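You operate a simulated robot arm through the tools that you are given. There is no shell and no other tool.

The job below is to be done with a simulated robot arm. You get a single attempt, and the scene is never put back.

Task
Fit the missing guide pin, then hoist the lid back square on to the spare chamber.
Fine: speed lever at slow for the landing; keep clear of the moving hook and out from under the load.

It is judged by the outcome, as a careful person would: the job done as asked, and still so three seconds after it is handed in. It fails if anything else is knocked over, pushed out of place, dropped, spilled or broken. Lids that push on must go on centred and level and be pressed home; caps that screw on are set level and turned clockwise until they are tight.

Robot
A 6-joint arm with a two-finger gripper, fixed in place. Base frame: the origin is on the floor under the middle of its stand, x ahead of it, y to its left, z up. Units: mm, rad, N and s.
It reaches about 1572 mm from its shoulder. Its first joint turns from -2.897 to 2.897 rad. Payload 2.45 kg.
The tool frame sits at the grasp point between the pads (the TCP): z along the fingers, y along the line on which they close. The tips reach 20 mm beyond it. The gripper opens to 140 mm; its body begins 168 mm behind the TCP.
Orientation is that of the tool frame in the base frame, as a unit quaternion [x, y, z, w]. With the fingers straight down and closing along the base's y, the tool's x points along the base's -x, its y along +y and its z along -z.

Tools
- The arm moves only by the tool step_arm. Its argument "increments" is a list of rows, each a list of 3 entries, a list of its own where there are three numbers: the shift along the tool's x, y, z in cm, then the turn, a rotation vector about the tool's x, y, z in rad, then the closure in counts, from 0 (fully open) to 255 (shut). In form: [[[x, y, z], [wx, wy, wz], jaw], ...]. A call has 1 to 20 rows; each row is the pose to reach, as a shift and turn from the pose commanded when the call began, along the tool's axes at that moment. Each row takes 0.2 s and may step no farther than 50 mm and 0.15 rad from the row before; otherwise, or with a gripper value out of range, the whole call is refused. Where a pose cannot be reached the arm comes as near as it can. A force on the tool above 90 N (or 10 N above the force at the start of the call, whichever is more), or a blocked arm, ends the call early, and 0.2 s more pass. The fingers move at their own pace (about 45 mm/s each) and stop on an object; they squeeze with about 36 N. The grip force told is the motor's: it shows also when the fingers shut on nothing. Time passes only in rows, and 0.2 s behind the last, so rows that repeat a pose let the fingers close. It gives the time, the measured TCP pose, the force on the tool (base axes), the opening and the grip force at its end, in the units of the frame above (readings bear some noise), with the torque about the TCP (base axes, N m) and any sound that the robot's microphone picked up, and new pictures: "pictures" is both (left out), scene, wrist or none.
- Cameras (640 x 400 px; columns grow to the right, rows downward): "scene" is fixed at [219.2, 499.7, 1808.7]; the picture's right is [-0.36, -0.93, 0.00], its down [-0.79, 0.31, -0.54] and it looks along [0.50, -0.19, -0.84] (base axes); focal length 234 px, centre (320, 200). "wrist" rides on the gripper at [78, 11, -209] in the tool frame; the picture's right is [-0.14, 0.99, 0.00], its down [-0.92, -0.13, -0.37] and it looks along [-0.36, -0.05, 0.93] (tool axes); focal length 280 px, centre (320, 200). There is no depth. A picture from a camera that has moved, and an enlarged one, comes with that camera's place and axes in the base frame and with its lens.
- close_up(camera, box): a new picture of the part [left, top, right, bottom] of that camera's present view, enlarged. The clock stands still meanwhile.
- sign_off(): hands the job in; it is judged then, once.

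Nothing tells you positions but the pictures and the camera data. Unless the task says otherwise, let go and move clear before handing in.

The tools are called after "Call:" by a JSON object that holds its "fn" and its "kwargs". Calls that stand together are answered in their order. step_arm: Moves the arm, as the interface text tells. Its arguments: {"type":"object","properties":{"increments":{"type":"array","items":{"type":"array"}},"pictures":{"type":"string","enum":["both","scene","wrist","none"]}},"required":["increments"]} The other tools are called the same way: close_up (camera, box) takes an enlarged picture of a part of a camera's view; sign_off () hands the job in.

At the start:

```text
clock: 0.0
ee_pos: [539.4, 172.6, 1454.2]
tcp_rot: [-0.001, 1.0, 0.0, 0.001]
force: [-0.9, 0.4, -0.1]
wrist_torque: [0.0, 0.01, -0.02]
opening: 140.1
finger_force: 0.1
```

scene: 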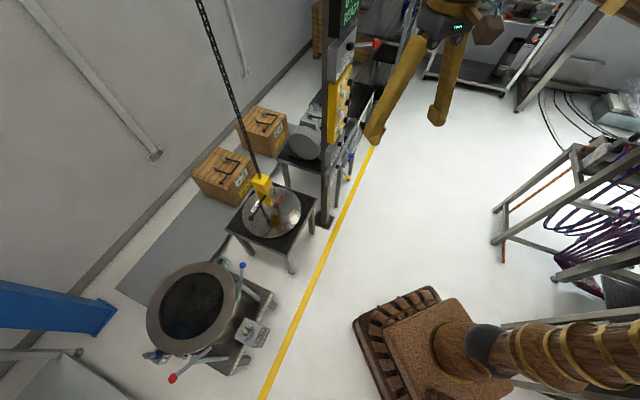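
wrist: 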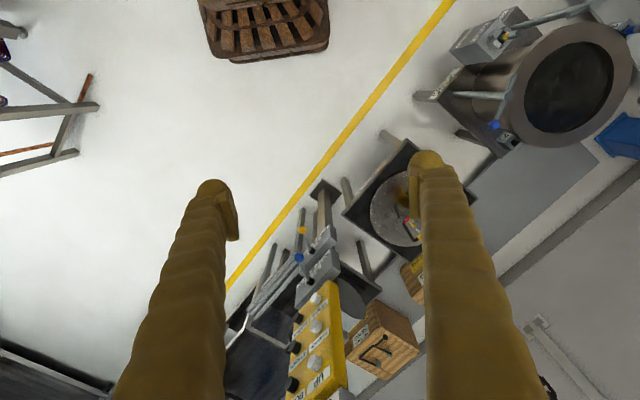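

I see a chamber (open, lower left), a lid on a small table hung from a chain hook, a yellow pendant panel on a post, and crates. I'll take enlarged views first to understand the controls, pins and lid.

Call:
{"fn": "close_up", "kwargs": {"camera": "scene", "box": [130, 230, 290, 390]}}

Call:
{"fn": "close_up", "kwargs": {"camera": "scene", "box": [210, 150, 340, 280]}}

Call:
{"fn": "close_up", "kwargs": {"camera": "scene", "box": [270, 0, 400, 130]}}

Call:
{"fn": "close_up", "kwargs": {"camera": "scene", "box": [270, 100, 400, 230]}}

Call:
{"fn": "close_up", "kwargs": {"camera": "wrist", "box": [220, 200, 440, 400]}}

Call:
{"fn": "close_up", "kwargs": {"camera": "wrist", "box": [400, 0, 640, 180]}}

Call:
{"fn": "close_up", "kwargs": {"camera": "wrist", "box": [300, 120, 460, 280]}}

```text
2.50 times, centred on (210, 310) of scene
camera zoom: at [219.2, 499.7, 1808.7], right [-0.36, -0.93, 0.0], down [-0.79, 0.31, -0.54], along [0.5, -0.19, -0.84], focal length 586 px, centre (595, -75)
```

zoom: 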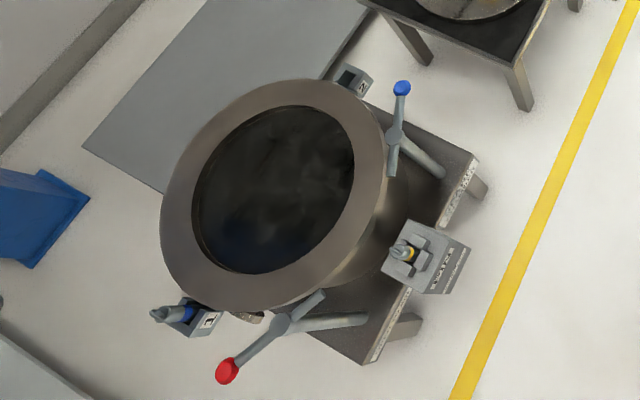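

```text
3.08 times, centred on (275, 215) of scene
camera zoom: at [219.2, 499.7, 1808.7], right [-0.36, -0.93, 0.0], down [-0.79, 0.31, -0.54], along [0.5, -0.19, -0.84], focal length 721 px, centre (458, 154)
```

zoom: 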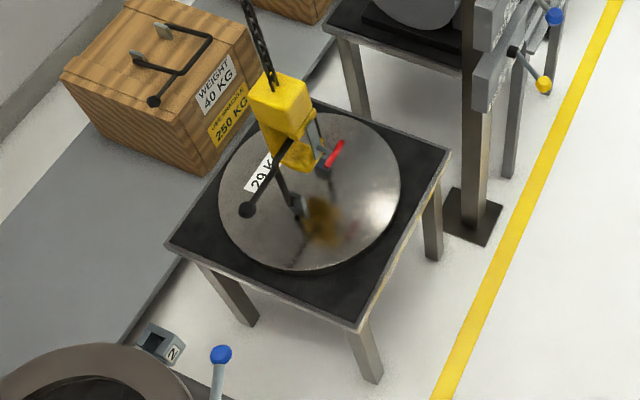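

```text
3.08 times, centred on (335, 65) of scene
camera zoom: at [219.2, 499.7, 1808.7], right [-0.36, -0.93, 0.0], down [-0.79, 0.31, -0.54], along [0.5, -0.19, -0.84], focal length 721 px, centre (274, 615)
```

zoom: 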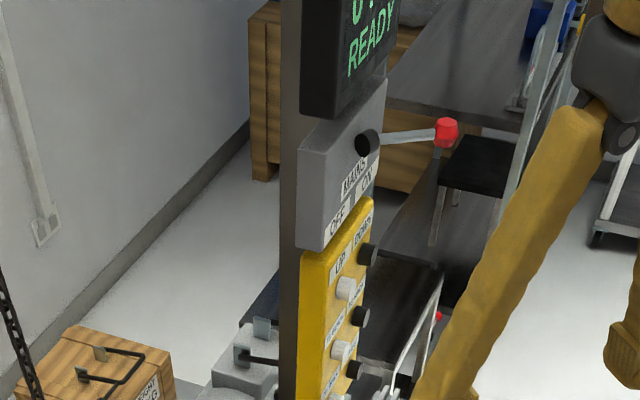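

```text
3.08 times, centred on (335, 165) of scene
camera zoom: at [219.2, 499.7, 1808.7], right [-0.36, -0.93, 0.0], down [-0.79, 0.31, -0.54], along [0.5, -0.19, -0.84], focal length 721 px, centre (274, 308)
```

zoom: 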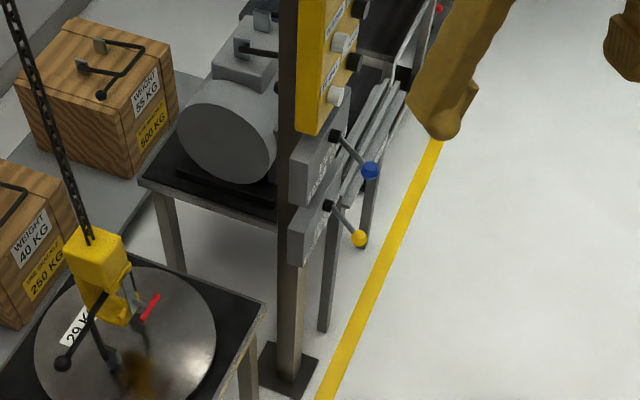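

```text
2.00 times, centred on (330, 300) of wrist
camera zoom: at [461.2, 183.8, 1663.5], right [0.14, 0.99, 0.0], down [0.92, -0.13, 0.37], along [0.37, -0.05, -0.93], focal length 561 px, centre (300, 0)
```

zoom: 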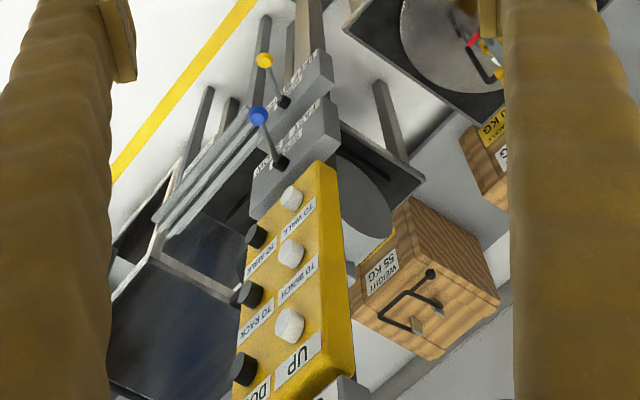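

```text
2.22 times, centred on (520, 90) of wrist
camera zoom: at [461.2, 183.8, 1663.5], right [0.14, 0.99, 0.0], down [0.92, -0.13, 0.37], along [0.37, -0.05, -0.93], focal length 623 px, centre (-124, 444)
```

zoom: 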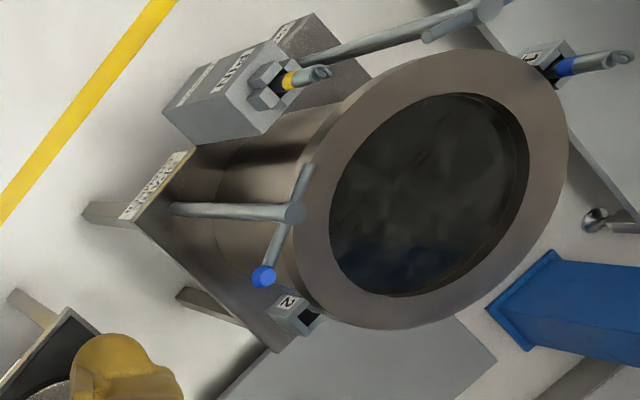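

```text
2.50 times, centred on (380, 200) of wrist
camera zoom: at [461.2, 183.8, 1663.5], right [0.14, 0.99, 0.0], down [0.92, -0.13, 0.37], along [0.37, -0.05, -0.93], focal length 701 px, centre (170, 200)
```

zoom: 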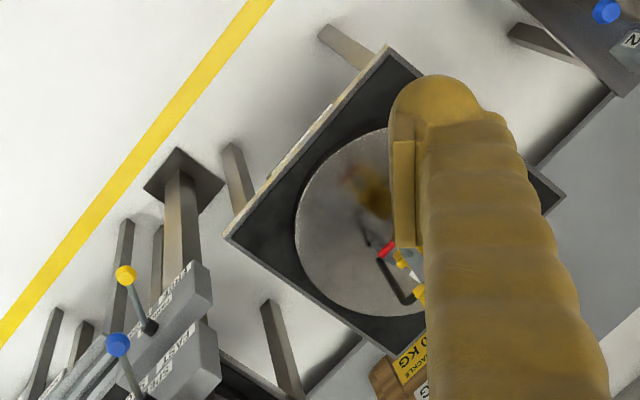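

The chamber seems to have socket "1" with a blue-banded pin, an empty socket "2", and a box holding a yellow-banded pin. I need to read the labels and find the control panel in finer detail.

Call:
{"fn": "close_up", "kwargs": {"camera": "wrist", "box": [440, 0, 560, 75]}}

Call:
{"fn": "close_up", "kwargs": {"camera": "scene", "box": [220, 300, 290, 360]}}

Call:
{"fn": "close_up", "kwargs": {"camera": "scene", "box": [140, 330, 220, 390]}}

Call:
{"fn": "close_up", "kwargs": {"camera": "scene", "box": [205, 250, 265, 300]}}

Call:
{"fn": "close_up", "kwargs": {"camera": "scene", "box": [235, 165, 315, 245]}}

Call:
{"fn": "close_up", "kwargs": {"camera": "scene", "box": [320, 0, 390, 60]}}

Call:
{"fn": "close_up", "kwargs": {"camera": "wrist", "box": [280, 270, 360, 400]}}

Call:
{"fn": "close_up", "kwargs": {"camera": "wrist", "box": [270, 200, 350, 300]}}

```text
5.33 times, centred on (500, 38) of wrist
camera zoom: at [461.2, 183.8, 1663.5], right [0.14, 0.99, 0.0], down [0.92, -0.13, 0.37], along [0.37, -0.05, -0.93], focal length 1495 px, centre (-640, 1067)
```

zoom: 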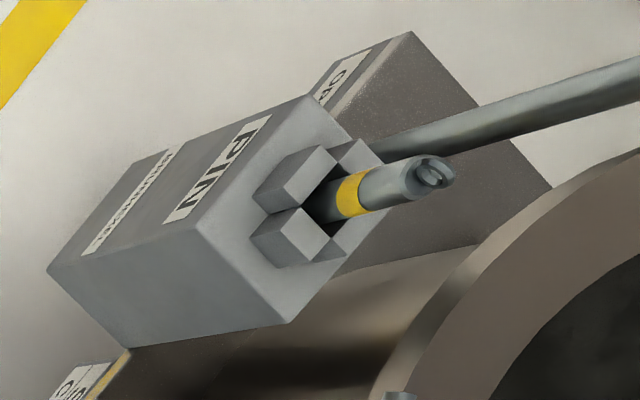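

```text
6.67 times, centred on (255, 330) of scene
camera zoom: at [219.2, 499.7, 1808.7], right [-0.36, -0.93, 0.0], down [-0.79, 0.31, -0.54], along [0.5, -0.19, -0.84], focal length 1562 px, centre (753, -667)
```

zoom: 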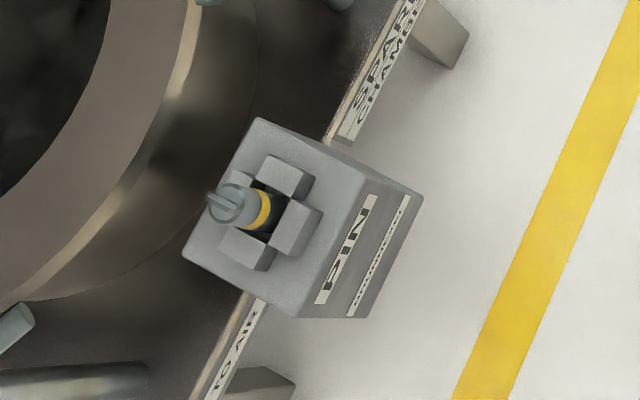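

```text
6.67 times, centred on (180, 360) of scene
camera zoom: at [219.2, 499.7, 1808.7], right [-0.36, -0.93, 0.0], down [-0.79, 0.31, -0.54], along [0.5, -0.19, -0.84], focal length 1562 px, centre (1253, -867)
```

zoom: 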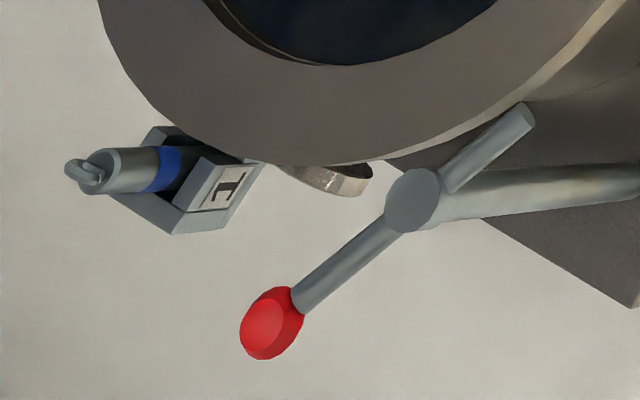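

```text
8.00 times, centred on (235, 275) of scene
camera zoom: at [219.2, 499.7, 1808.7], right [-0.36, -0.93, 0.0], down [-0.79, 0.31, -0.54], along [0.5, -0.19, -0.84], focal length 1874 px, centre (1000, -400)
```

zoom: 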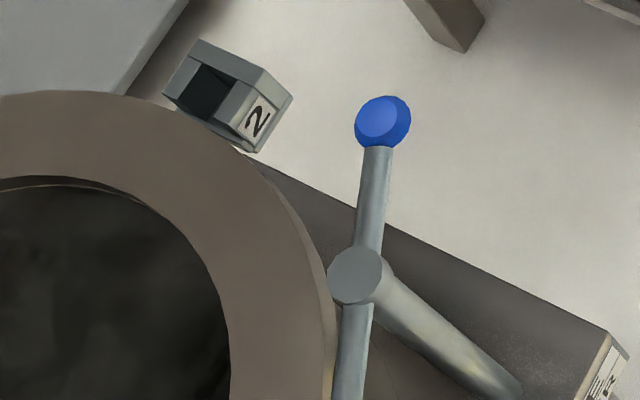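

```text
5.00 times, centred on (275, 205) of scene
camera zoom: at [219.2, 499.7, 1808.7], right [-0.36, -0.93, 0.0], down [-0.79, 0.31, -0.54], along [0.5, -0.19, -0.84], focal length 1171 px, centre (545, 175)
```

zoom: 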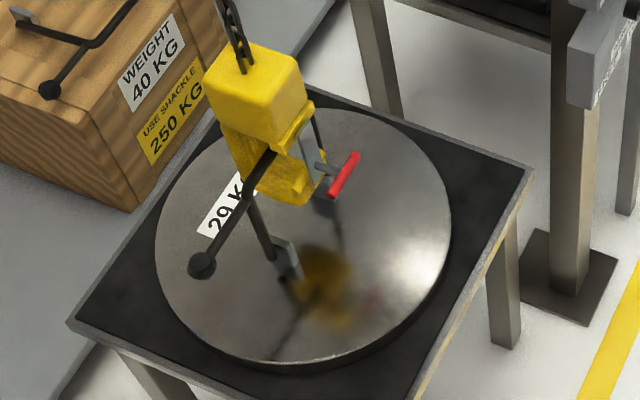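

```text
6.67 times, centred on (355, 30) of scene
camera zoom: at [219.2, 499.7, 1808.7], right [-0.36, -0.93, 0.0], down [-0.79, 0.31, -0.54], along [0.5, -0.19, -0.84], focal length 1562 px, centre (87, 1333)
```

zoom: 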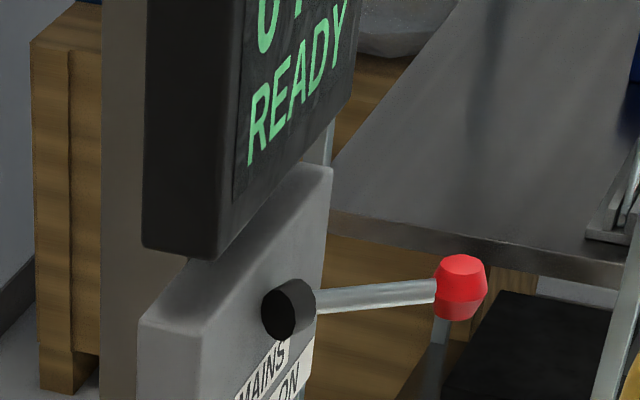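

```text
3.08 times, centred on (320, 335) of wrist
camera zoom: at [461.2, 183.8, 1663.5], right [0.14, 0.99, 0.0], down [0.92, -0.13, 0.37], along [0.37, -0.05, -0.93], focal length 863 px, centre (320, -215)
```

zoom: 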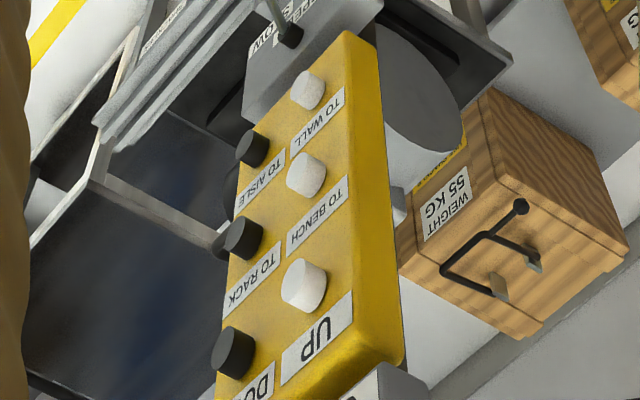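

```text
4.00 times, centred on (310, 250) of wrist
camera zoom: at [461.2, 183.8, 1663.5], right [0.14, 0.99, 0.0], down [0.92, -0.13, 0.37], along [0.37, -0.05, -0.93], focal length 1122 px, centre (360, 0)
```

zoom: 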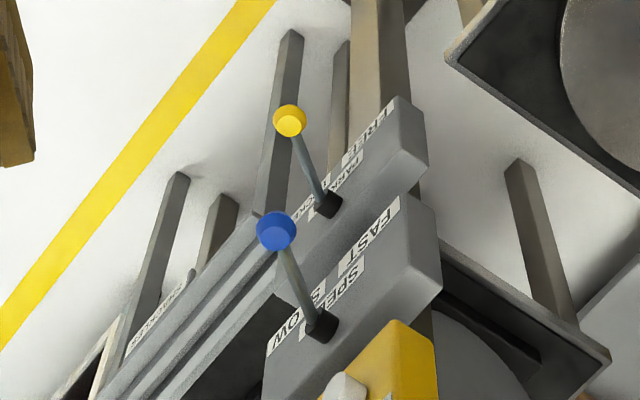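

I'm mapping the panel near (998, 97, 1240), the lid near (1060, 530, 430), the chamber near (580, 985, 650), and the spare pin near (395, 792, 690). I'll zoom in harder to read labels and details.

Call:
{"fn": "close_up", "kwargs": {"camera": "wrist", "box": [452, 20, 484, 40]}}

Call:
{"fn": "close_up", "kwargs": {"camera": "wrist", "box": [490, 20, 530, 45]}}

Call:
{"fn": "close_up", "kwargs": {"camera": "scene", "box": [232, 320, 264, 340]}}

Call:
{"fn": "close_up", "kwargs": {"camera": "scene", "box": [250, 170, 290, 195]}}

Call:
{"fn": "close_up", "kwargs": {"camera": "scene", "box": [250, 190, 290, 215]}}

Call:
{"fn": "close_up", "kwargs": {"camera": "scene", "box": [335, -20, 375, 5]}}

Call:
{"fn": "close_up", "kwargs": {"camera": "wrist", "box": [430, 30, 520, 90]}}

Call:
{"fn": "close_up", "kwargs": {"camera": "wrist", "box": [285, 220, 345, 260]}}

```text
16.00 times, centred on (468, 30) of wrist
camera zoom: at [461.2, 183.8, 1663.5], right [0.14, 0.99, 0.0], down [0.92, -0.13, 0.37], along [0.37, -0.05, -0.93], focal length 4486 px, centre (-2048, 2920)
```

zoom: 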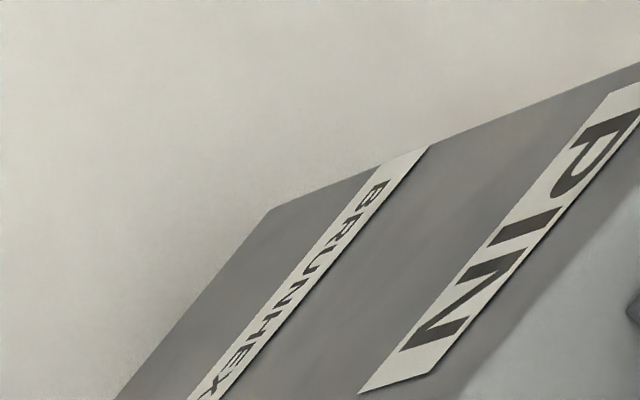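

```text
16.00 times, centred on (510, 32) of wrist
camera zoom: at [461.2, 183.8, 1663.5], right [0.14, 0.99, 0.0], down [0.92, -0.13, 0.37], along [0.37, -0.05, -0.93], focal length 4486 px, centre (-2720, 2880)
```

zoom: 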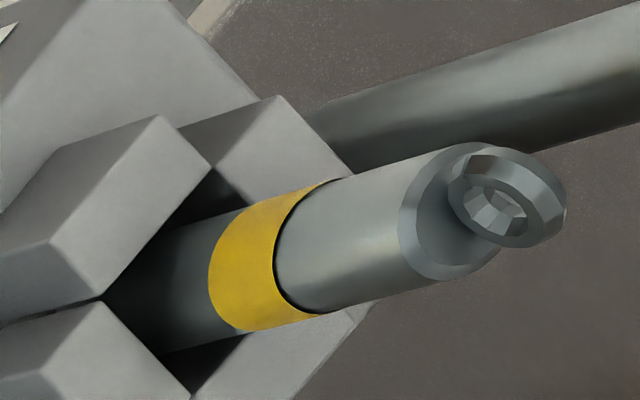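

```text
16.00 times, centred on (248, 330) of scene
camera zoom: at [219.2, 499.7, 1808.7], right [-0.36, -0.93, 0.0], down [-0.79, 0.31, -0.54], along [0.5, -0.19, -0.84], focal length 3748 px, centre (1472, -1880)
```

zoom: 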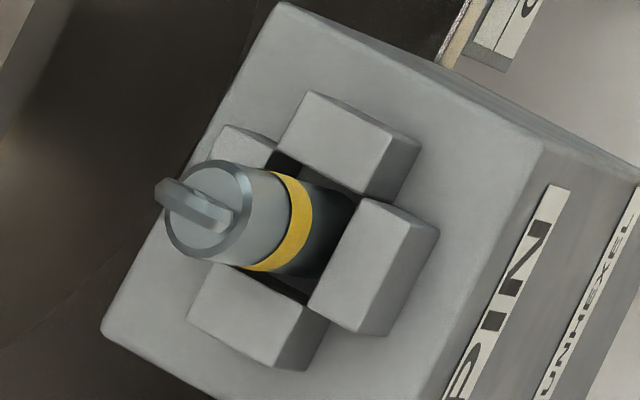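

```text
16.00 times, centred on (270, 182) of scene
camera zoom: at [219.2, 499.7, 1808.7], right [-0.36, -0.93, 0.0], down [-0.79, 0.31, -0.54], along [0.5, -0.19, -0.84], focal length 3748 px, centre (1120, 480)
```

zoom: 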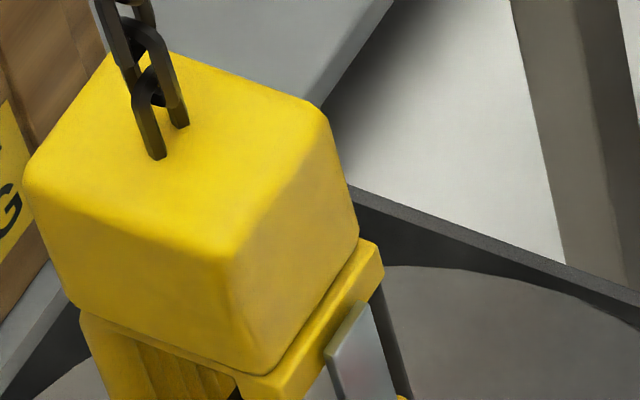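

```text
16.00 times, centred on (270, 202) of scene
camera zoom: at [219.2, 499.7, 1808.7], right [-0.36, -0.93, 0.0], down [-0.79, 0.31, -0.54], along [0.5, -0.19, -0.84], focal length 3748 px, centre (1120, 160)
```

zoom: 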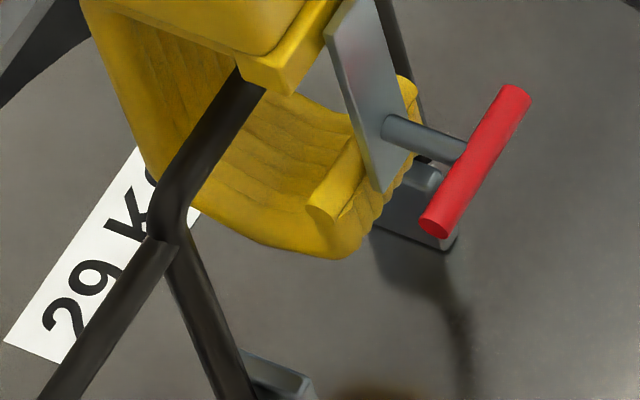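

```text
refused: -20 is not a number from 0 to 400
```

```text
6.67 times, centred on (475, 60) of wrist
camera zoom: at [461.2, 183.8, 1663.5], right [0.14, 0.99, 0.0], down [0.92, -0.13, 0.37], along [0.37, -0.05, -0.93], focal length 1869 px, centre (-713, 1133)
```

zoom: 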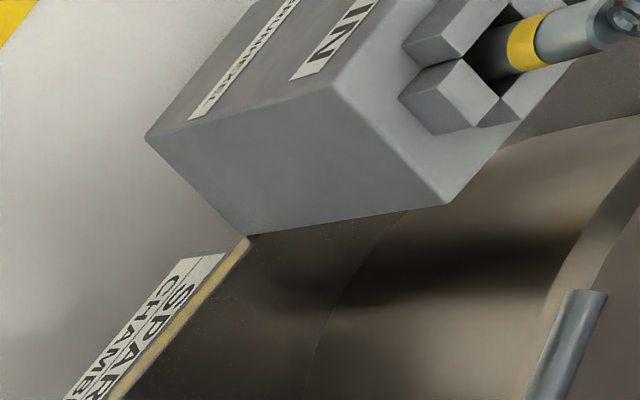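

```text
10.00 times, centred on (315, 240) of wrist
camera zoom: at [461.2, 183.8, 1663.5], right [0.14, 0.99, 0.0], down [0.92, -0.13, 0.37], along [0.37, -0.05, -0.93], focal length 2804 px, centre (370, -200)
```

zoom: 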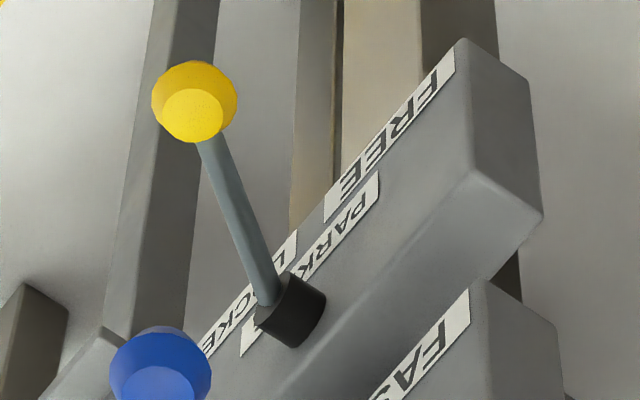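

The lid's bail already passes through the hook, with the latch closed. There are MAINS, SPEED and PARK levers on the post. I'll tilt the wrist camera forward to read the panel and the levers properly.

Call:
{"fn": "step_arm", "kwargs": {"increments": [[[0, 0, 0], [0, -0.14, 0], 0], [[0, 0, 0], [0, -0.28, 0], 0], [[0, 0, 0], [0, -0.42, 0], 0], [[0, 0, 0], [0, -0.56, 0], 0], [[0, 0, 0], [0, -0.7, 0], 0], [[0, 0, 0], [0, -0.8, 0], 0]]}}

```text
clock: 1.4
ee_pos: [538.0, 174.0, 1454.8]
tcp_rot: [-0.001, 0.921, 0.001, 0.39]
force: [-0.9, 0.1, -0.3]
wrist_torque: [-0.02, -0.02, 0.0]
opening: 140.2
finger_force: 0.1
camera wrist: at [335.1, 184.1, 1542.6], right [0.09, 0.99, 0.1], down [0.37, -0.13, 0.92], along [0.92, -0.05, -0.38], focal length 280 px, centre (320, 200)
```

scene: 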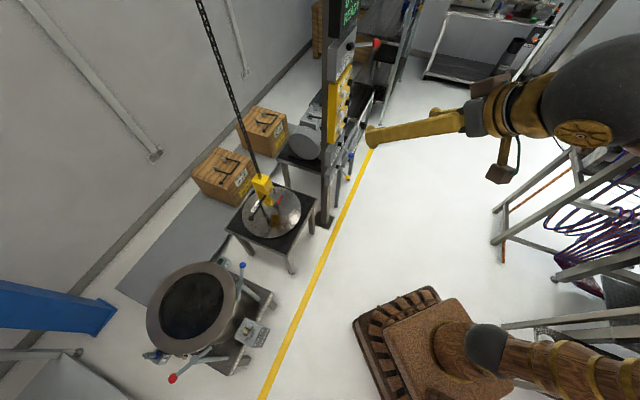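
wrist: 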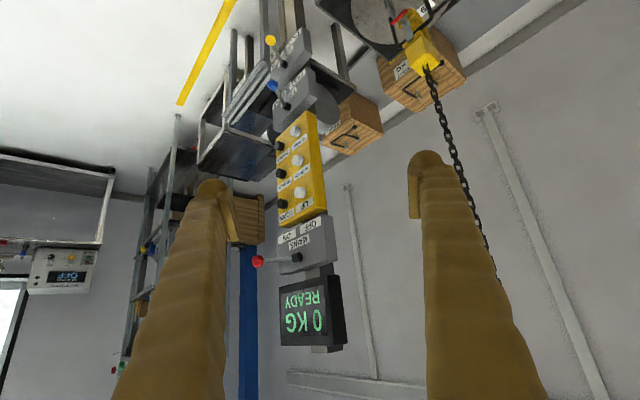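

The display reads "0 KG READY" and the view is upside-down. I'll zoom in on the panel, levers and hook.

Call:
{"fn": "close_up", "kwargs": {"camera": "wrist", "box": [260, 20, 340, 70]}}

Call:
{"fn": "close_up", "kwargs": {"camera": "wrist", "box": [250, 70, 330, 120]}}

Call:
{"fn": "close_up", "kwargs": {"camera": "wrist", "box": [230, 105, 390, 205]}}

Call:
{"fn": "close_up", "kwargs": {"camera": "wrist", "box": [240, 190, 400, 290]}}

Call:
{"fn": "close_up", "kwargs": {"camera": "wrist", "box": [360, 0, 480, 75]}}

Call:
{"fn": "close_up", "kwargs": {"camera": "wrist", "box": [240, 270, 360, 360]}}

Call:
{"fn": "close_up", "kwargs": {"camera": "wrist", "box": [20, 220, 120, 300]}}

Call:
{"fn": "close_up", "kwargs": {"camera": "wrist", "box": [110, 100, 270, 200]}}

```text
8.00 times, centred on (300, 45) of wrist
camera zoom: at [335.1, 184.1, 1542.6], right [0.09, 0.99, 0.1], down [0.37, -0.13, 0.92], along [0.92, -0.05, -0.38], focal length 2243 px, centre (480, 1440)
```

zoom: 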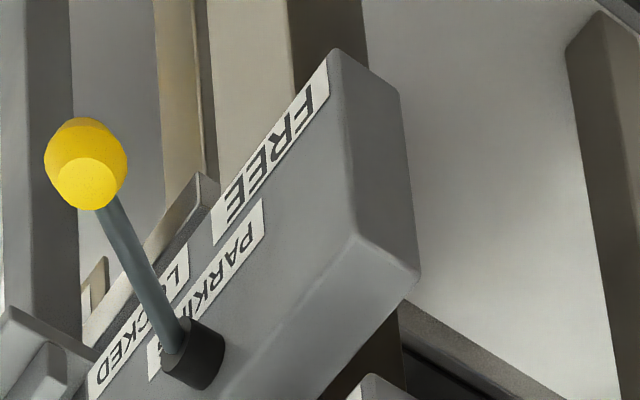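

```text
8.00 times, centred on (290, 95) of wrist
camera zoom: at [335.1, 184.1, 1542.6], right [0.09, 0.99, 0.1], down [0.37, -0.13, 0.92], along [0.92, -0.05, -0.38], focal length 2243 px, centre (560, 1040)
```

zoom: 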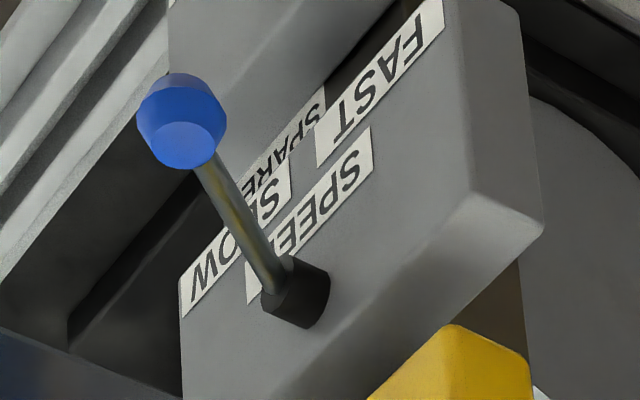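

```text
4.00 times, centred on (310, 155) of wrist
camera zoom: at [335.1, 184.1, 1542.6], right [0.09, 0.99, 0.1], down [0.37, -0.13, 0.92], along [0.92, -0.05, -0.38], focal length 1122 px, centre (360, 380)
```

zoom: 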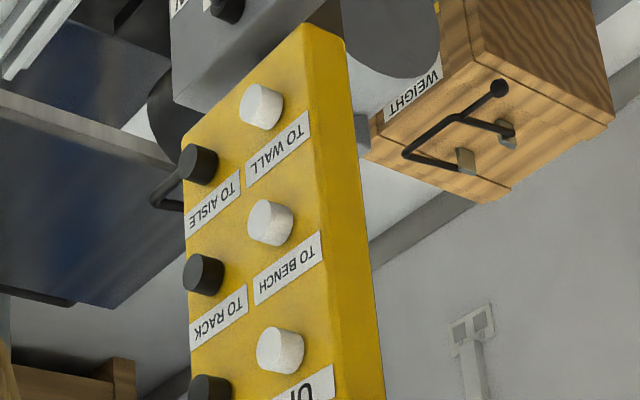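

```text
4.00 times, centred on (320, 240) of wrist
camera zoom: at [335.1, 184.1, 1542.6], right [0.09, 0.99, 0.1], down [0.37, -0.13, 0.92], along [0.92, -0.05, -0.38], focal length 1122 px, centre (320, 40)
```

zoom: 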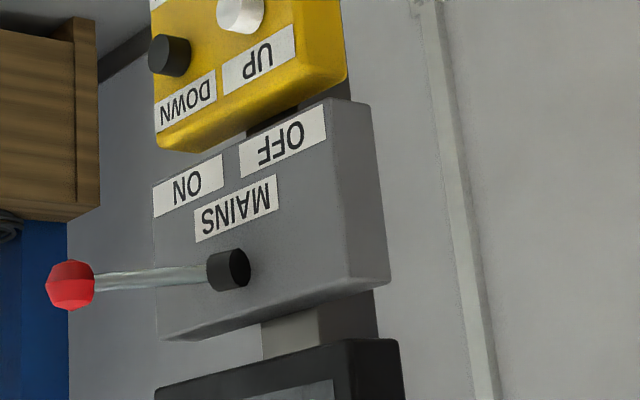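

```text
5.33 times, centred on (420, 38) of wrist
camera zoom: at [335.1, 184.1, 1542.6], right [0.09, 0.99, 0.1], down [0.37, -0.13, 0.92], along [0.92, -0.05, -0.38], focal length 1495 px, centre (-213, 1067)
```

zoom: 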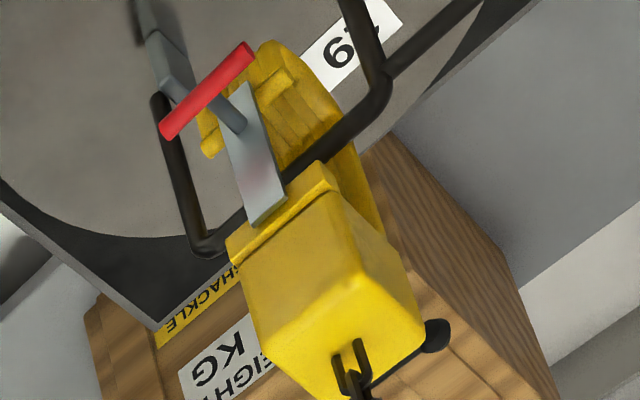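

```text
4.44 times, centred on (300, 315) of wrist
camera zoom: at [335.1, 184.1, 1542.6], right [0.09, 0.99, 0.1], down [0.37, -0.13, 0.92], along [0.92, -0.05, -0.38], focal length 1246 px, centre (409, -311)
```

zoom: 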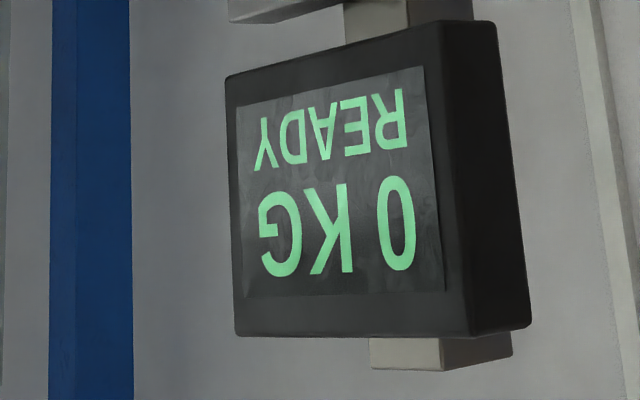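

```text
5.00 times, centred on (70, 260) of wrist
camera zoom: at [335.1, 184.1, 1542.6], right [0.09, 0.99, 0.1], down [0.37, -0.13, 0.92], along [0.92, -0.05, -0.38], focal length 1402 px, centre (1570, -100)
```

zoom: 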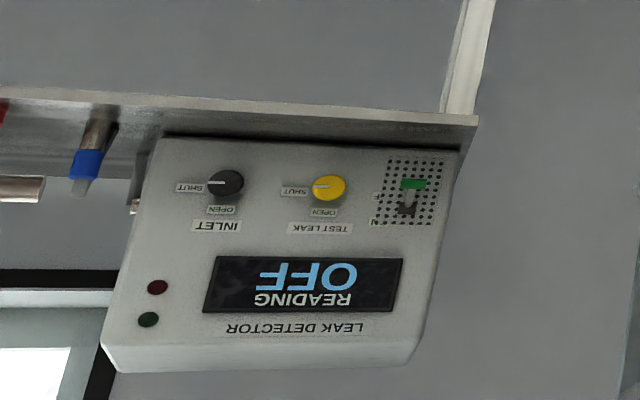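

```text
4.00 times, centred on (190, 150) of wrist
camera zoom: at [335.1, 184.1, 1542.6], right [0.09, 0.99, 0.1], down [0.37, -0.13, 0.92], along [0.92, -0.05, -0.38], focal length 1122 px, centre (840, 400)
```

zoom: 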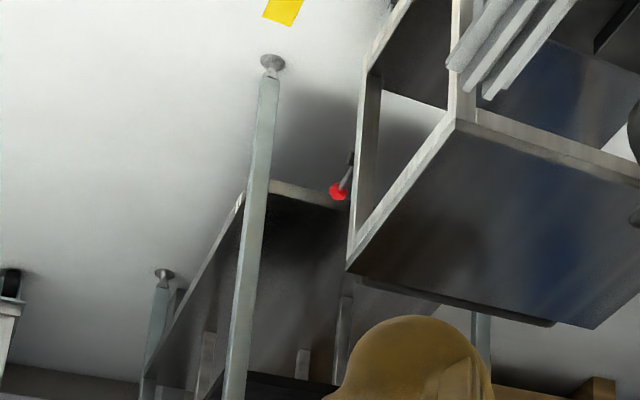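

From triangulation, MAINS sits at ON, and the SPEED and PARKING levers lean toward FAST and FREE, which I need to confirm. I'll swing round to view the panel head-on from a safe distance.

Call:
{"fn": "step_arm", "kwargs": {"increments": [[[-0.175, -2.65, 2.754], [-0.047, 0, -0.0455], 0], [[-0.35, -5.3, 5.508], [-0.094, 0, -0.091], 0], [[-0.525, -7.95, 8.262], [-0.141, 0, -0.1366], 0], [[-0.7, -10.6, 11.017], [-0.188, 0, -0.182], 0], [[-0.875, -13.25, 13.77], [-0.235, 0, -0.2277], 0], [[-1.05, -15.9, 16.525], [-0.282, 0, -0.273], 0], [[-1.225, -18.55, 19.28], [-0.329, 0, -0.3187], 0], [[-1.4, -21.2, 22.03], [-0.376, 0, -0.364], 0], [[-1.575, -23.85, 24.79], [-0.423, 0, -0.41], 0], [[-1.75, -26.5, 27.54], [-0.47, 0, -0.455], 0], [[-1.925, -29.15, 30.3], [-0.517, 0, -0.501], 0], [[-2.1, -31.8, 33.05], [-0.5636, 0, -0.5464], 0]]}}

```text
clock: 4.0
ee_pos: [791.9, -147.1, 1241.6]
tcp_rot: [-0.353, 0.851, 0.148, 0.36]
force: [-0.8, -0.5, 0.4]
wrist_torque: [0.01, 0.03, 0.01]
opening: 139.6
finger_force: 0.1
camera wrist: at [641.2, -283.5, 1329.3], right [-0.63, 0.77, 0.1], down [0.35, 0.18, 0.92], along [0.69, 0.62, -0.38], focal length 280 px, centre (320, 200)
```

scene: 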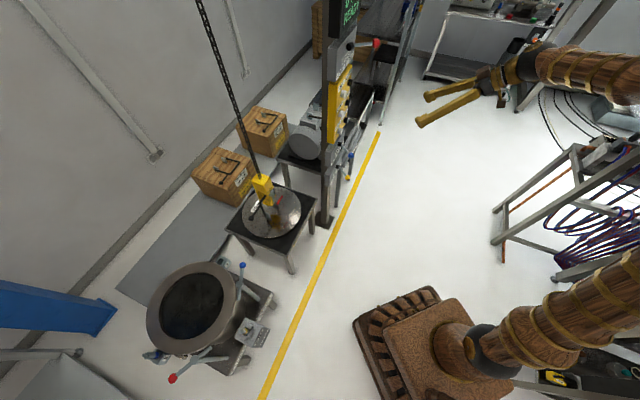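
wrist: 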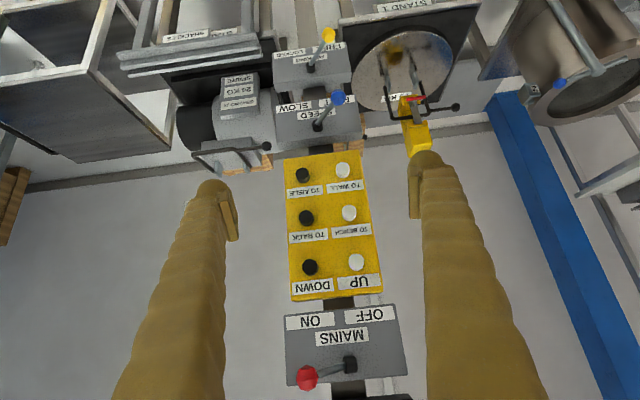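

This head-on (inverted) view shows MAINS leaning to ON, SPEED to FAST and PARKING to FREE. I'll look closer at these, and at "STAND 1", the hook, the chamber and the benches.

Call:
{"fn": "close_up", "kwargs": {"camera": "wrist", "box": [260, 10, 380, 150]}}

Call:
{"fn": "close_up", "kwargs": {"camera": "wrist", "box": [270, 145, 400, 300]}}

Call:
{"fn": "close_up", "kwargs": {"camera": "wrist", "box": [330, 0, 490, 160]}}

Call:
{"fn": "close_up", "kwargs": {"camera": "wrist", "box": [380, 60, 470, 130]}}

Call:
{"fn": "close_up", "kwargs": {"camera": "wrist", "box": [100, 0, 290, 150]}}

Call:
{"fn": "close_up", "kwargs": {"camera": "wrist", "box": [470, 0, 640, 140]}}

Call:
{"fn": "close_up", "kwargs": {"camera": "wrist", "box": [270, 300, 420, 400]}}

```text
2.86 times, centred on (320, 80) of wrist
camera zoom: at [641.2, -283.5, 1329.3], right [-0.63, 0.77, 0.1], down [0.35, 0.18, 0.92], along [0.69, 0.62, -0.38], focal length 801 px, centre (320, 543)
```

zoom: 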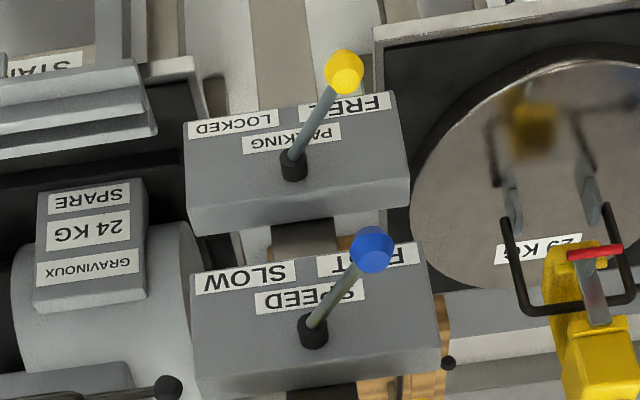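

```text
2.58 times, centred on (335, 222) of wrist
camera zoom: at [641.2, -283.5, 1329.3], right [-0.63, 0.77, 0.1], down [0.35, 0.18, 0.92], along [0.69, 0.62, -0.38], focal length 724 px, centre (281, 142)
```

zoom: 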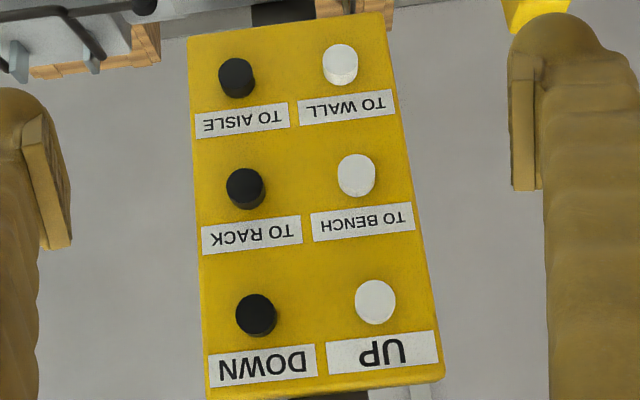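

```text
2.50 times, centred on (410, 80) of wrist
camera zoom: at [641.2, -283.5, 1329.3], right [-0.63, 0.77, 0.1], down [0.35, 0.18, 0.92], along [0.69, 0.62, -0.38], focal length 701 px, centre (95, 500)
```

zoom: 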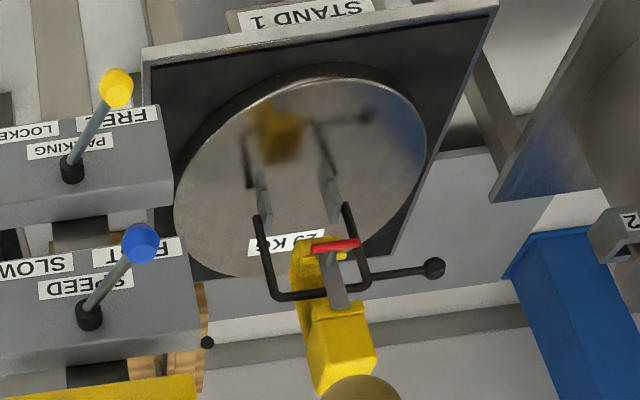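

```text
5.71 times, centred on (425, 95) of wrist
camera zoom: at [641.2, -283.5, 1329.3], right [-0.63, 0.77, 0.1], down [0.35, 0.18, 0.92], along [0.69, 0.62, -0.38], focal length 1602 px, centre (-280, 800)
```

zoom: 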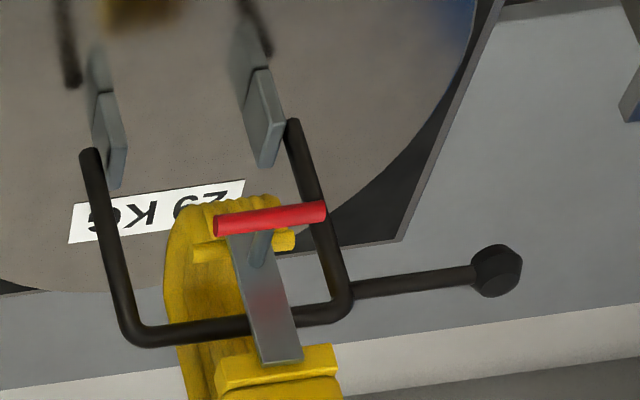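

```text
2.67 times, centred on (195, 75) of wrist
camera zoom: at [641.2, -283.5, 1329.3], right [-0.63, 0.77, 0.1], down [0.35, 0.18, 0.92], along [0.69, 0.62, -0.38], focal length 748 px, centre (653, 533)
```

zoom: 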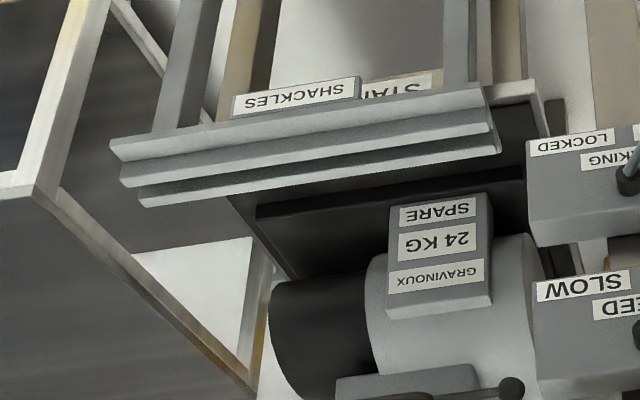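

```text
2.86 times, centred on (555, 70) of wrist
camera zoom: at [641.2, -283.5, 1329.3], right [-0.63, 0.77, 0.1], down [0.35, 0.18, 0.92], along [0.69, 0.62, -0.38], focal length 801 px, centre (-351, 571)
```

zoom: 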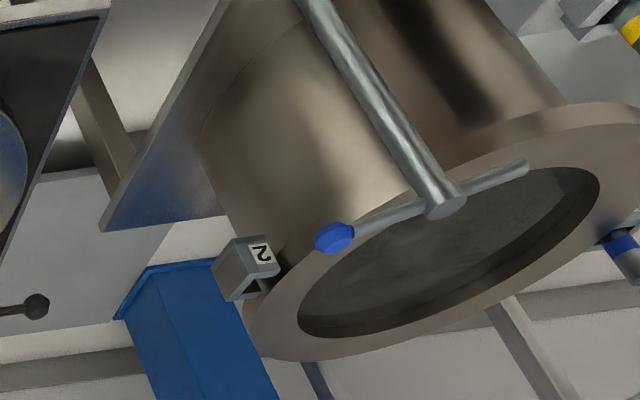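

```text
4.00 times, centred on (345, 350) of wrist
camera zoom: at [641.2, -283.5, 1329.3], right [-0.63, 0.77, 0.1], down [0.35, 0.18, 0.92], along [0.69, 0.62, -0.38], focal length 1122 px, centre (220, -400)
```

zoom: 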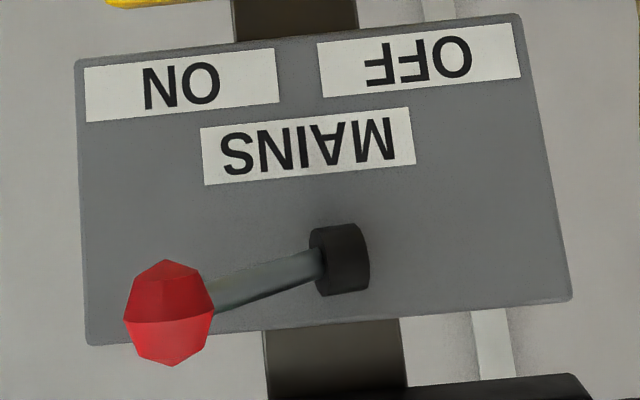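

MAINS is at ON, SPEED is at FAST (to be set to SLOW) and PARKING is at FREE. Before using the hoist I need to fit the pin, so I'll swing over to the chamber with the gripper vertical and look at it from above.

Call:
{"fn": "step_arm", "kwargs": {"increments": [[[-0.97, 4.51, 1.637], [0, 0.04, 0], 0], [[-1.94, 9.02, 3.274], [0, 0.08, 0], 0], [[-2.91, 13.53, 4.911], [0, 0.12, 0], 0], [[-3.88, 18.04, 6.548], [0, 0.16, 0], 0], [[-4.85, 22.55, 8.185], [0, 0.2, 0], 0], [[-5.82, 27.06, 9.822], [0, 0.24, 0], 0], [[-6.79, 31.57, 11.459], [0, 0.28, 0], 0], [[-7.76, 36.08, 13.096], [0, 0.32, 0], 0], [[-8.73, 40.59, 14.733], [0, 0.36, 0], 0], [[-9.7, 45.1, 16.37], [0, 0.4, 0], 0], [[-10.67, 49.61, 18.007], [0, 0.44, 0], 0], [[-11.64, 54.12, 19.644], [0, 0.48, 0], 0], [[-12.61, 58.63, 21.281], [0, 0.52, 0], 0], [[-13.58, 63.14, 22.918], [0, 0.56, 0], 0], [[-14.55, 67.65, 24.555], [0, 0.6, 0], 0], [[-15.52, 72.16, 26.192], [0, 0.64, 0], 0], [[-16.49, 76.67, 27.829], [0, 0.68, 0], 0], [[-17.46, 81.18, 29.466], [0, 0.72, 0], 0], [[-18.43, 85.69, 31.103], [0, 0.76, 0], 0], [[-19.4, 90.2, 32.74], [0, 0.8, 0], 0]]}}

```text
clock: 8.2
ee_pos: [415.8, 755.6, 1152.8]
tcp_rot: [-0.383, 0.924, -0.001, 0.001]
force: [-0.7, -1.2, 0.7]
wrist_torque: [0.06, -0.04, 0.03]
opening: 140.0
finger_force: 0.0
camera wrist: at [353.3, 708.3, 1361.2], right [-0.6, 0.8, 0.0], down [0.74, 0.56, 0.37], along [0.3, 0.22, -0.93], focal length 280 px, centre (320, 200)
```

scene: 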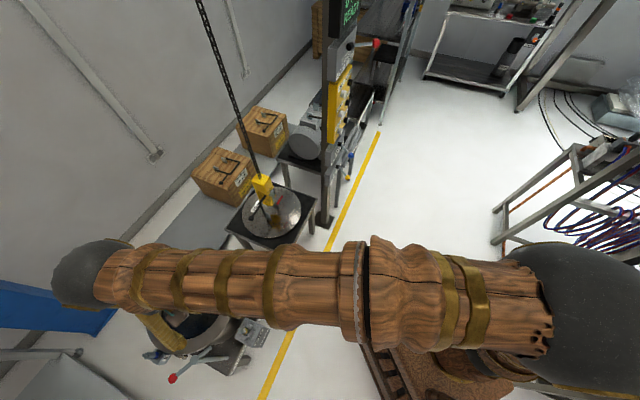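
wrist: 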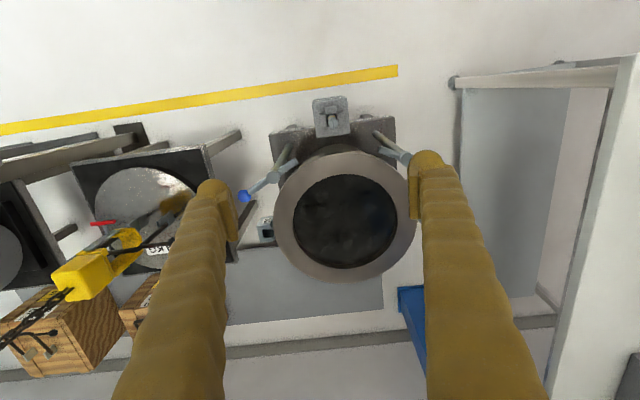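

The chamber, the pin box and socket 2 are now in view from above. I'll zoom in on each to measure.

Call:
{"fn": "close_up", "kwargs": {"camera": "wrist", "box": [306, 88, 362, 143]}}

Call:
{"fn": "close_up", "kwargs": {"camera": "wrist", "box": [245, 205, 295, 255]}}

Call:
{"fn": "close_up", "kwargs": {"camera": "wrist", "box": [230, 120, 450, 300]}}

Call:
{"fn": "close_up", "kwargs": {"camera": "wrist", "box": [380, 120, 440, 180]}}

Call:
{"fn": "close_up", "kwargs": {"camera": "scene", "box": [130, 290, 290, 390]}}

Call:
{"fn": "close_up", "kwargs": {"camera": "wrist", "box": [50, 150, 250, 290]}}

```text
7.27 times, centred on (334, 116) of wrist
camera zoom: at [353.3, 708.3, 1361.2], right [-0.6, 0.8, 0.0], down [0.74, 0.56, 0.37], along [0.3, 0.22, -0.93], focal length 2039 px, centre (218, 814)
```

zoom: 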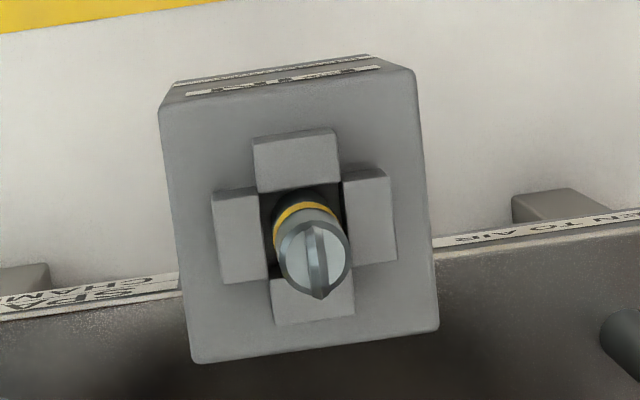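

```text
8.00 times, centred on (270, 230) of wrist
camera zoom: at [353.3, 708.3, 1361.2], right [-0.6, 0.8, 0.0], down [0.74, 0.56, 0.37], along [0.3, 0.22, -0.93], focal length 2243 px, centre (720, -40)
```

zoom: 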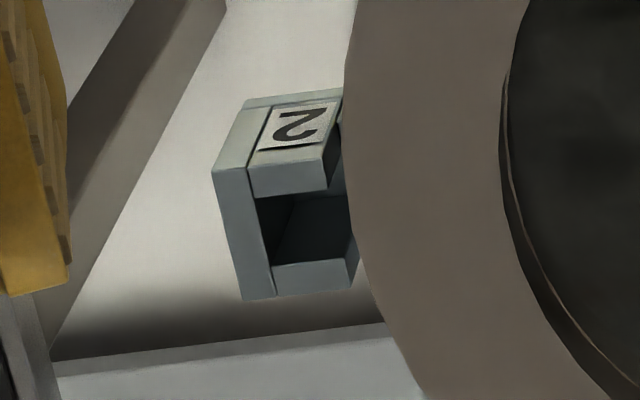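

```text
2.22 times, centred on (340, 210) of wrist
camera zoom: at [353.3, 708.3, 1361.2], right [-0.6, 0.8, 0.0], down [0.74, 0.56, 0.37], along [0.3, 0.22, -0.93], focal length 623 px, centre (276, 178)
```

zoom: 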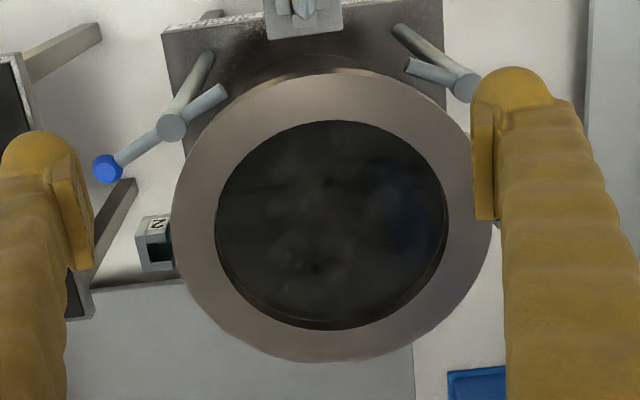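

```text
6.67 times, centred on (410, 150) of wrist
camera zoom: at [353.3, 708.3, 1361.2], right [-0.6, 0.8, 0.0], down [0.74, 0.56, 0.37], along [0.3, 0.22, -0.93], focal length 1869 px, centre (-280, 533)
```

zoom: 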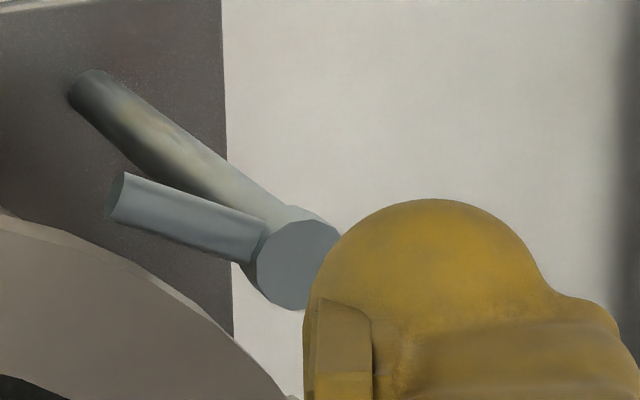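

```text
4.00 times, centred on (210, 340) of scene
camera zoom: at [219.2, 499.7, 1808.7], right [-0.36, -0.93, 0.0], down [-0.79, 0.31, -0.54], along [0.5, -0.19, -0.84], focal length 937 px, centre (760, -360)
```

zoom: 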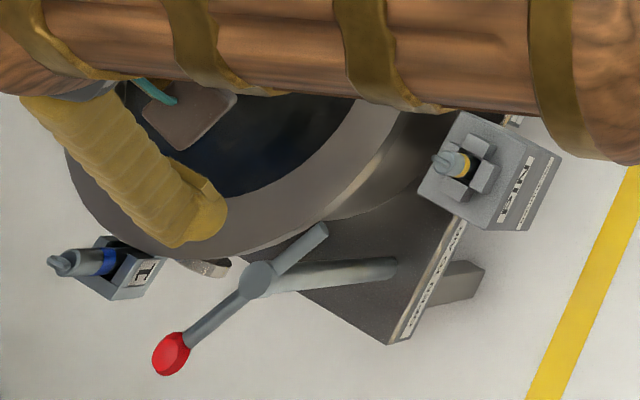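

```text
2.86 times, centred on (150, 220) of wrist
camera zoom: at [353.3, 708.3, 1361.2], right [-0.6, 0.8, 0.0], down [0.74, 0.56, 0.37], along [0.3, 0.22, -0.93], focal length 801 px, centre (806, 143)
```

zoom: 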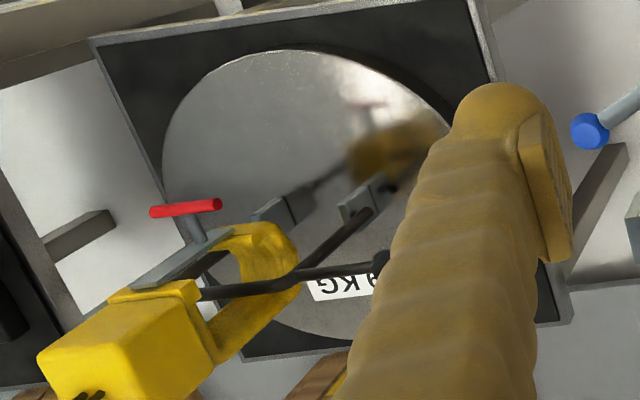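

The spare pin's top is near (388, 772, 741) with its collar about 100 mm below it. Seated pin 1's top is near z 785, so socket 2's top should be near z 690. I'll move above the spare pin with the jaws part-closed.

Call:
{"fn": "step_arm", "kwargs": {"increments": [[[0.1, 0.39, 3.7], [0, 0, 0], 20], [[0.2, 0.77, 7.4], [0, 0, 0], 40], [[0.3, 1.15, 11.1], [0, 0, 0], 60], [[0.4, 1.54, 14.8], [0, 0, 0], 80], [[0.5, 1.92, 18.5], [0, 0, 0], 110], [[0.6, 2.3, 22.2], [0, 0, 0], 110], [[0.7, 2.69, 25.9], [0, 0, 0], 110], [[0.79, 3.07, 29.28], [0, 0, 0], 110]]}}

```text
clock: 10.0
ee_pos: [388.8, 770.4, 857.8]
tcp_rot: [-0.383, 0.924, 0.001, 0.0]
force: [0.3, 1.2, -0.4]
wrist_torque: [0.01, 0.01, -0.04]
opening: 79.7
finger_force: 0.1
camera wrist: at [326.5, 723.0, 1066.3], right [-0.6, 0.8, 0.0], down [0.74, 0.56, 0.37], along [0.3, 0.22, -0.93], focal length 280 px, centre (320, 200)
```

scene: 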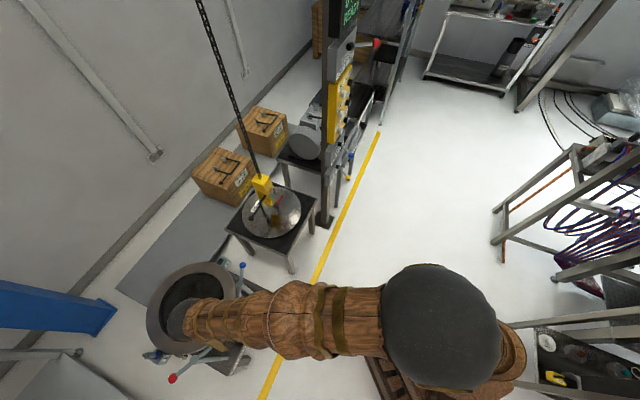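
wrist: 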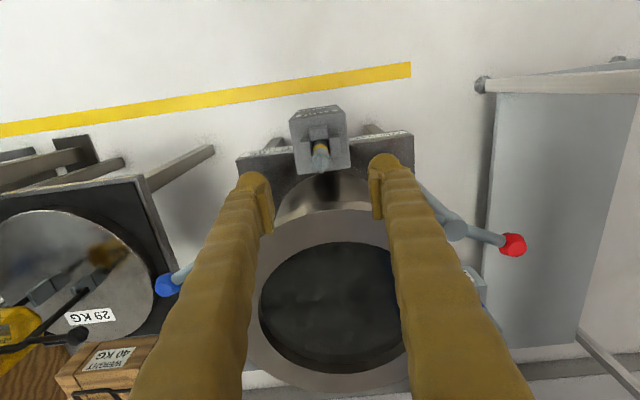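

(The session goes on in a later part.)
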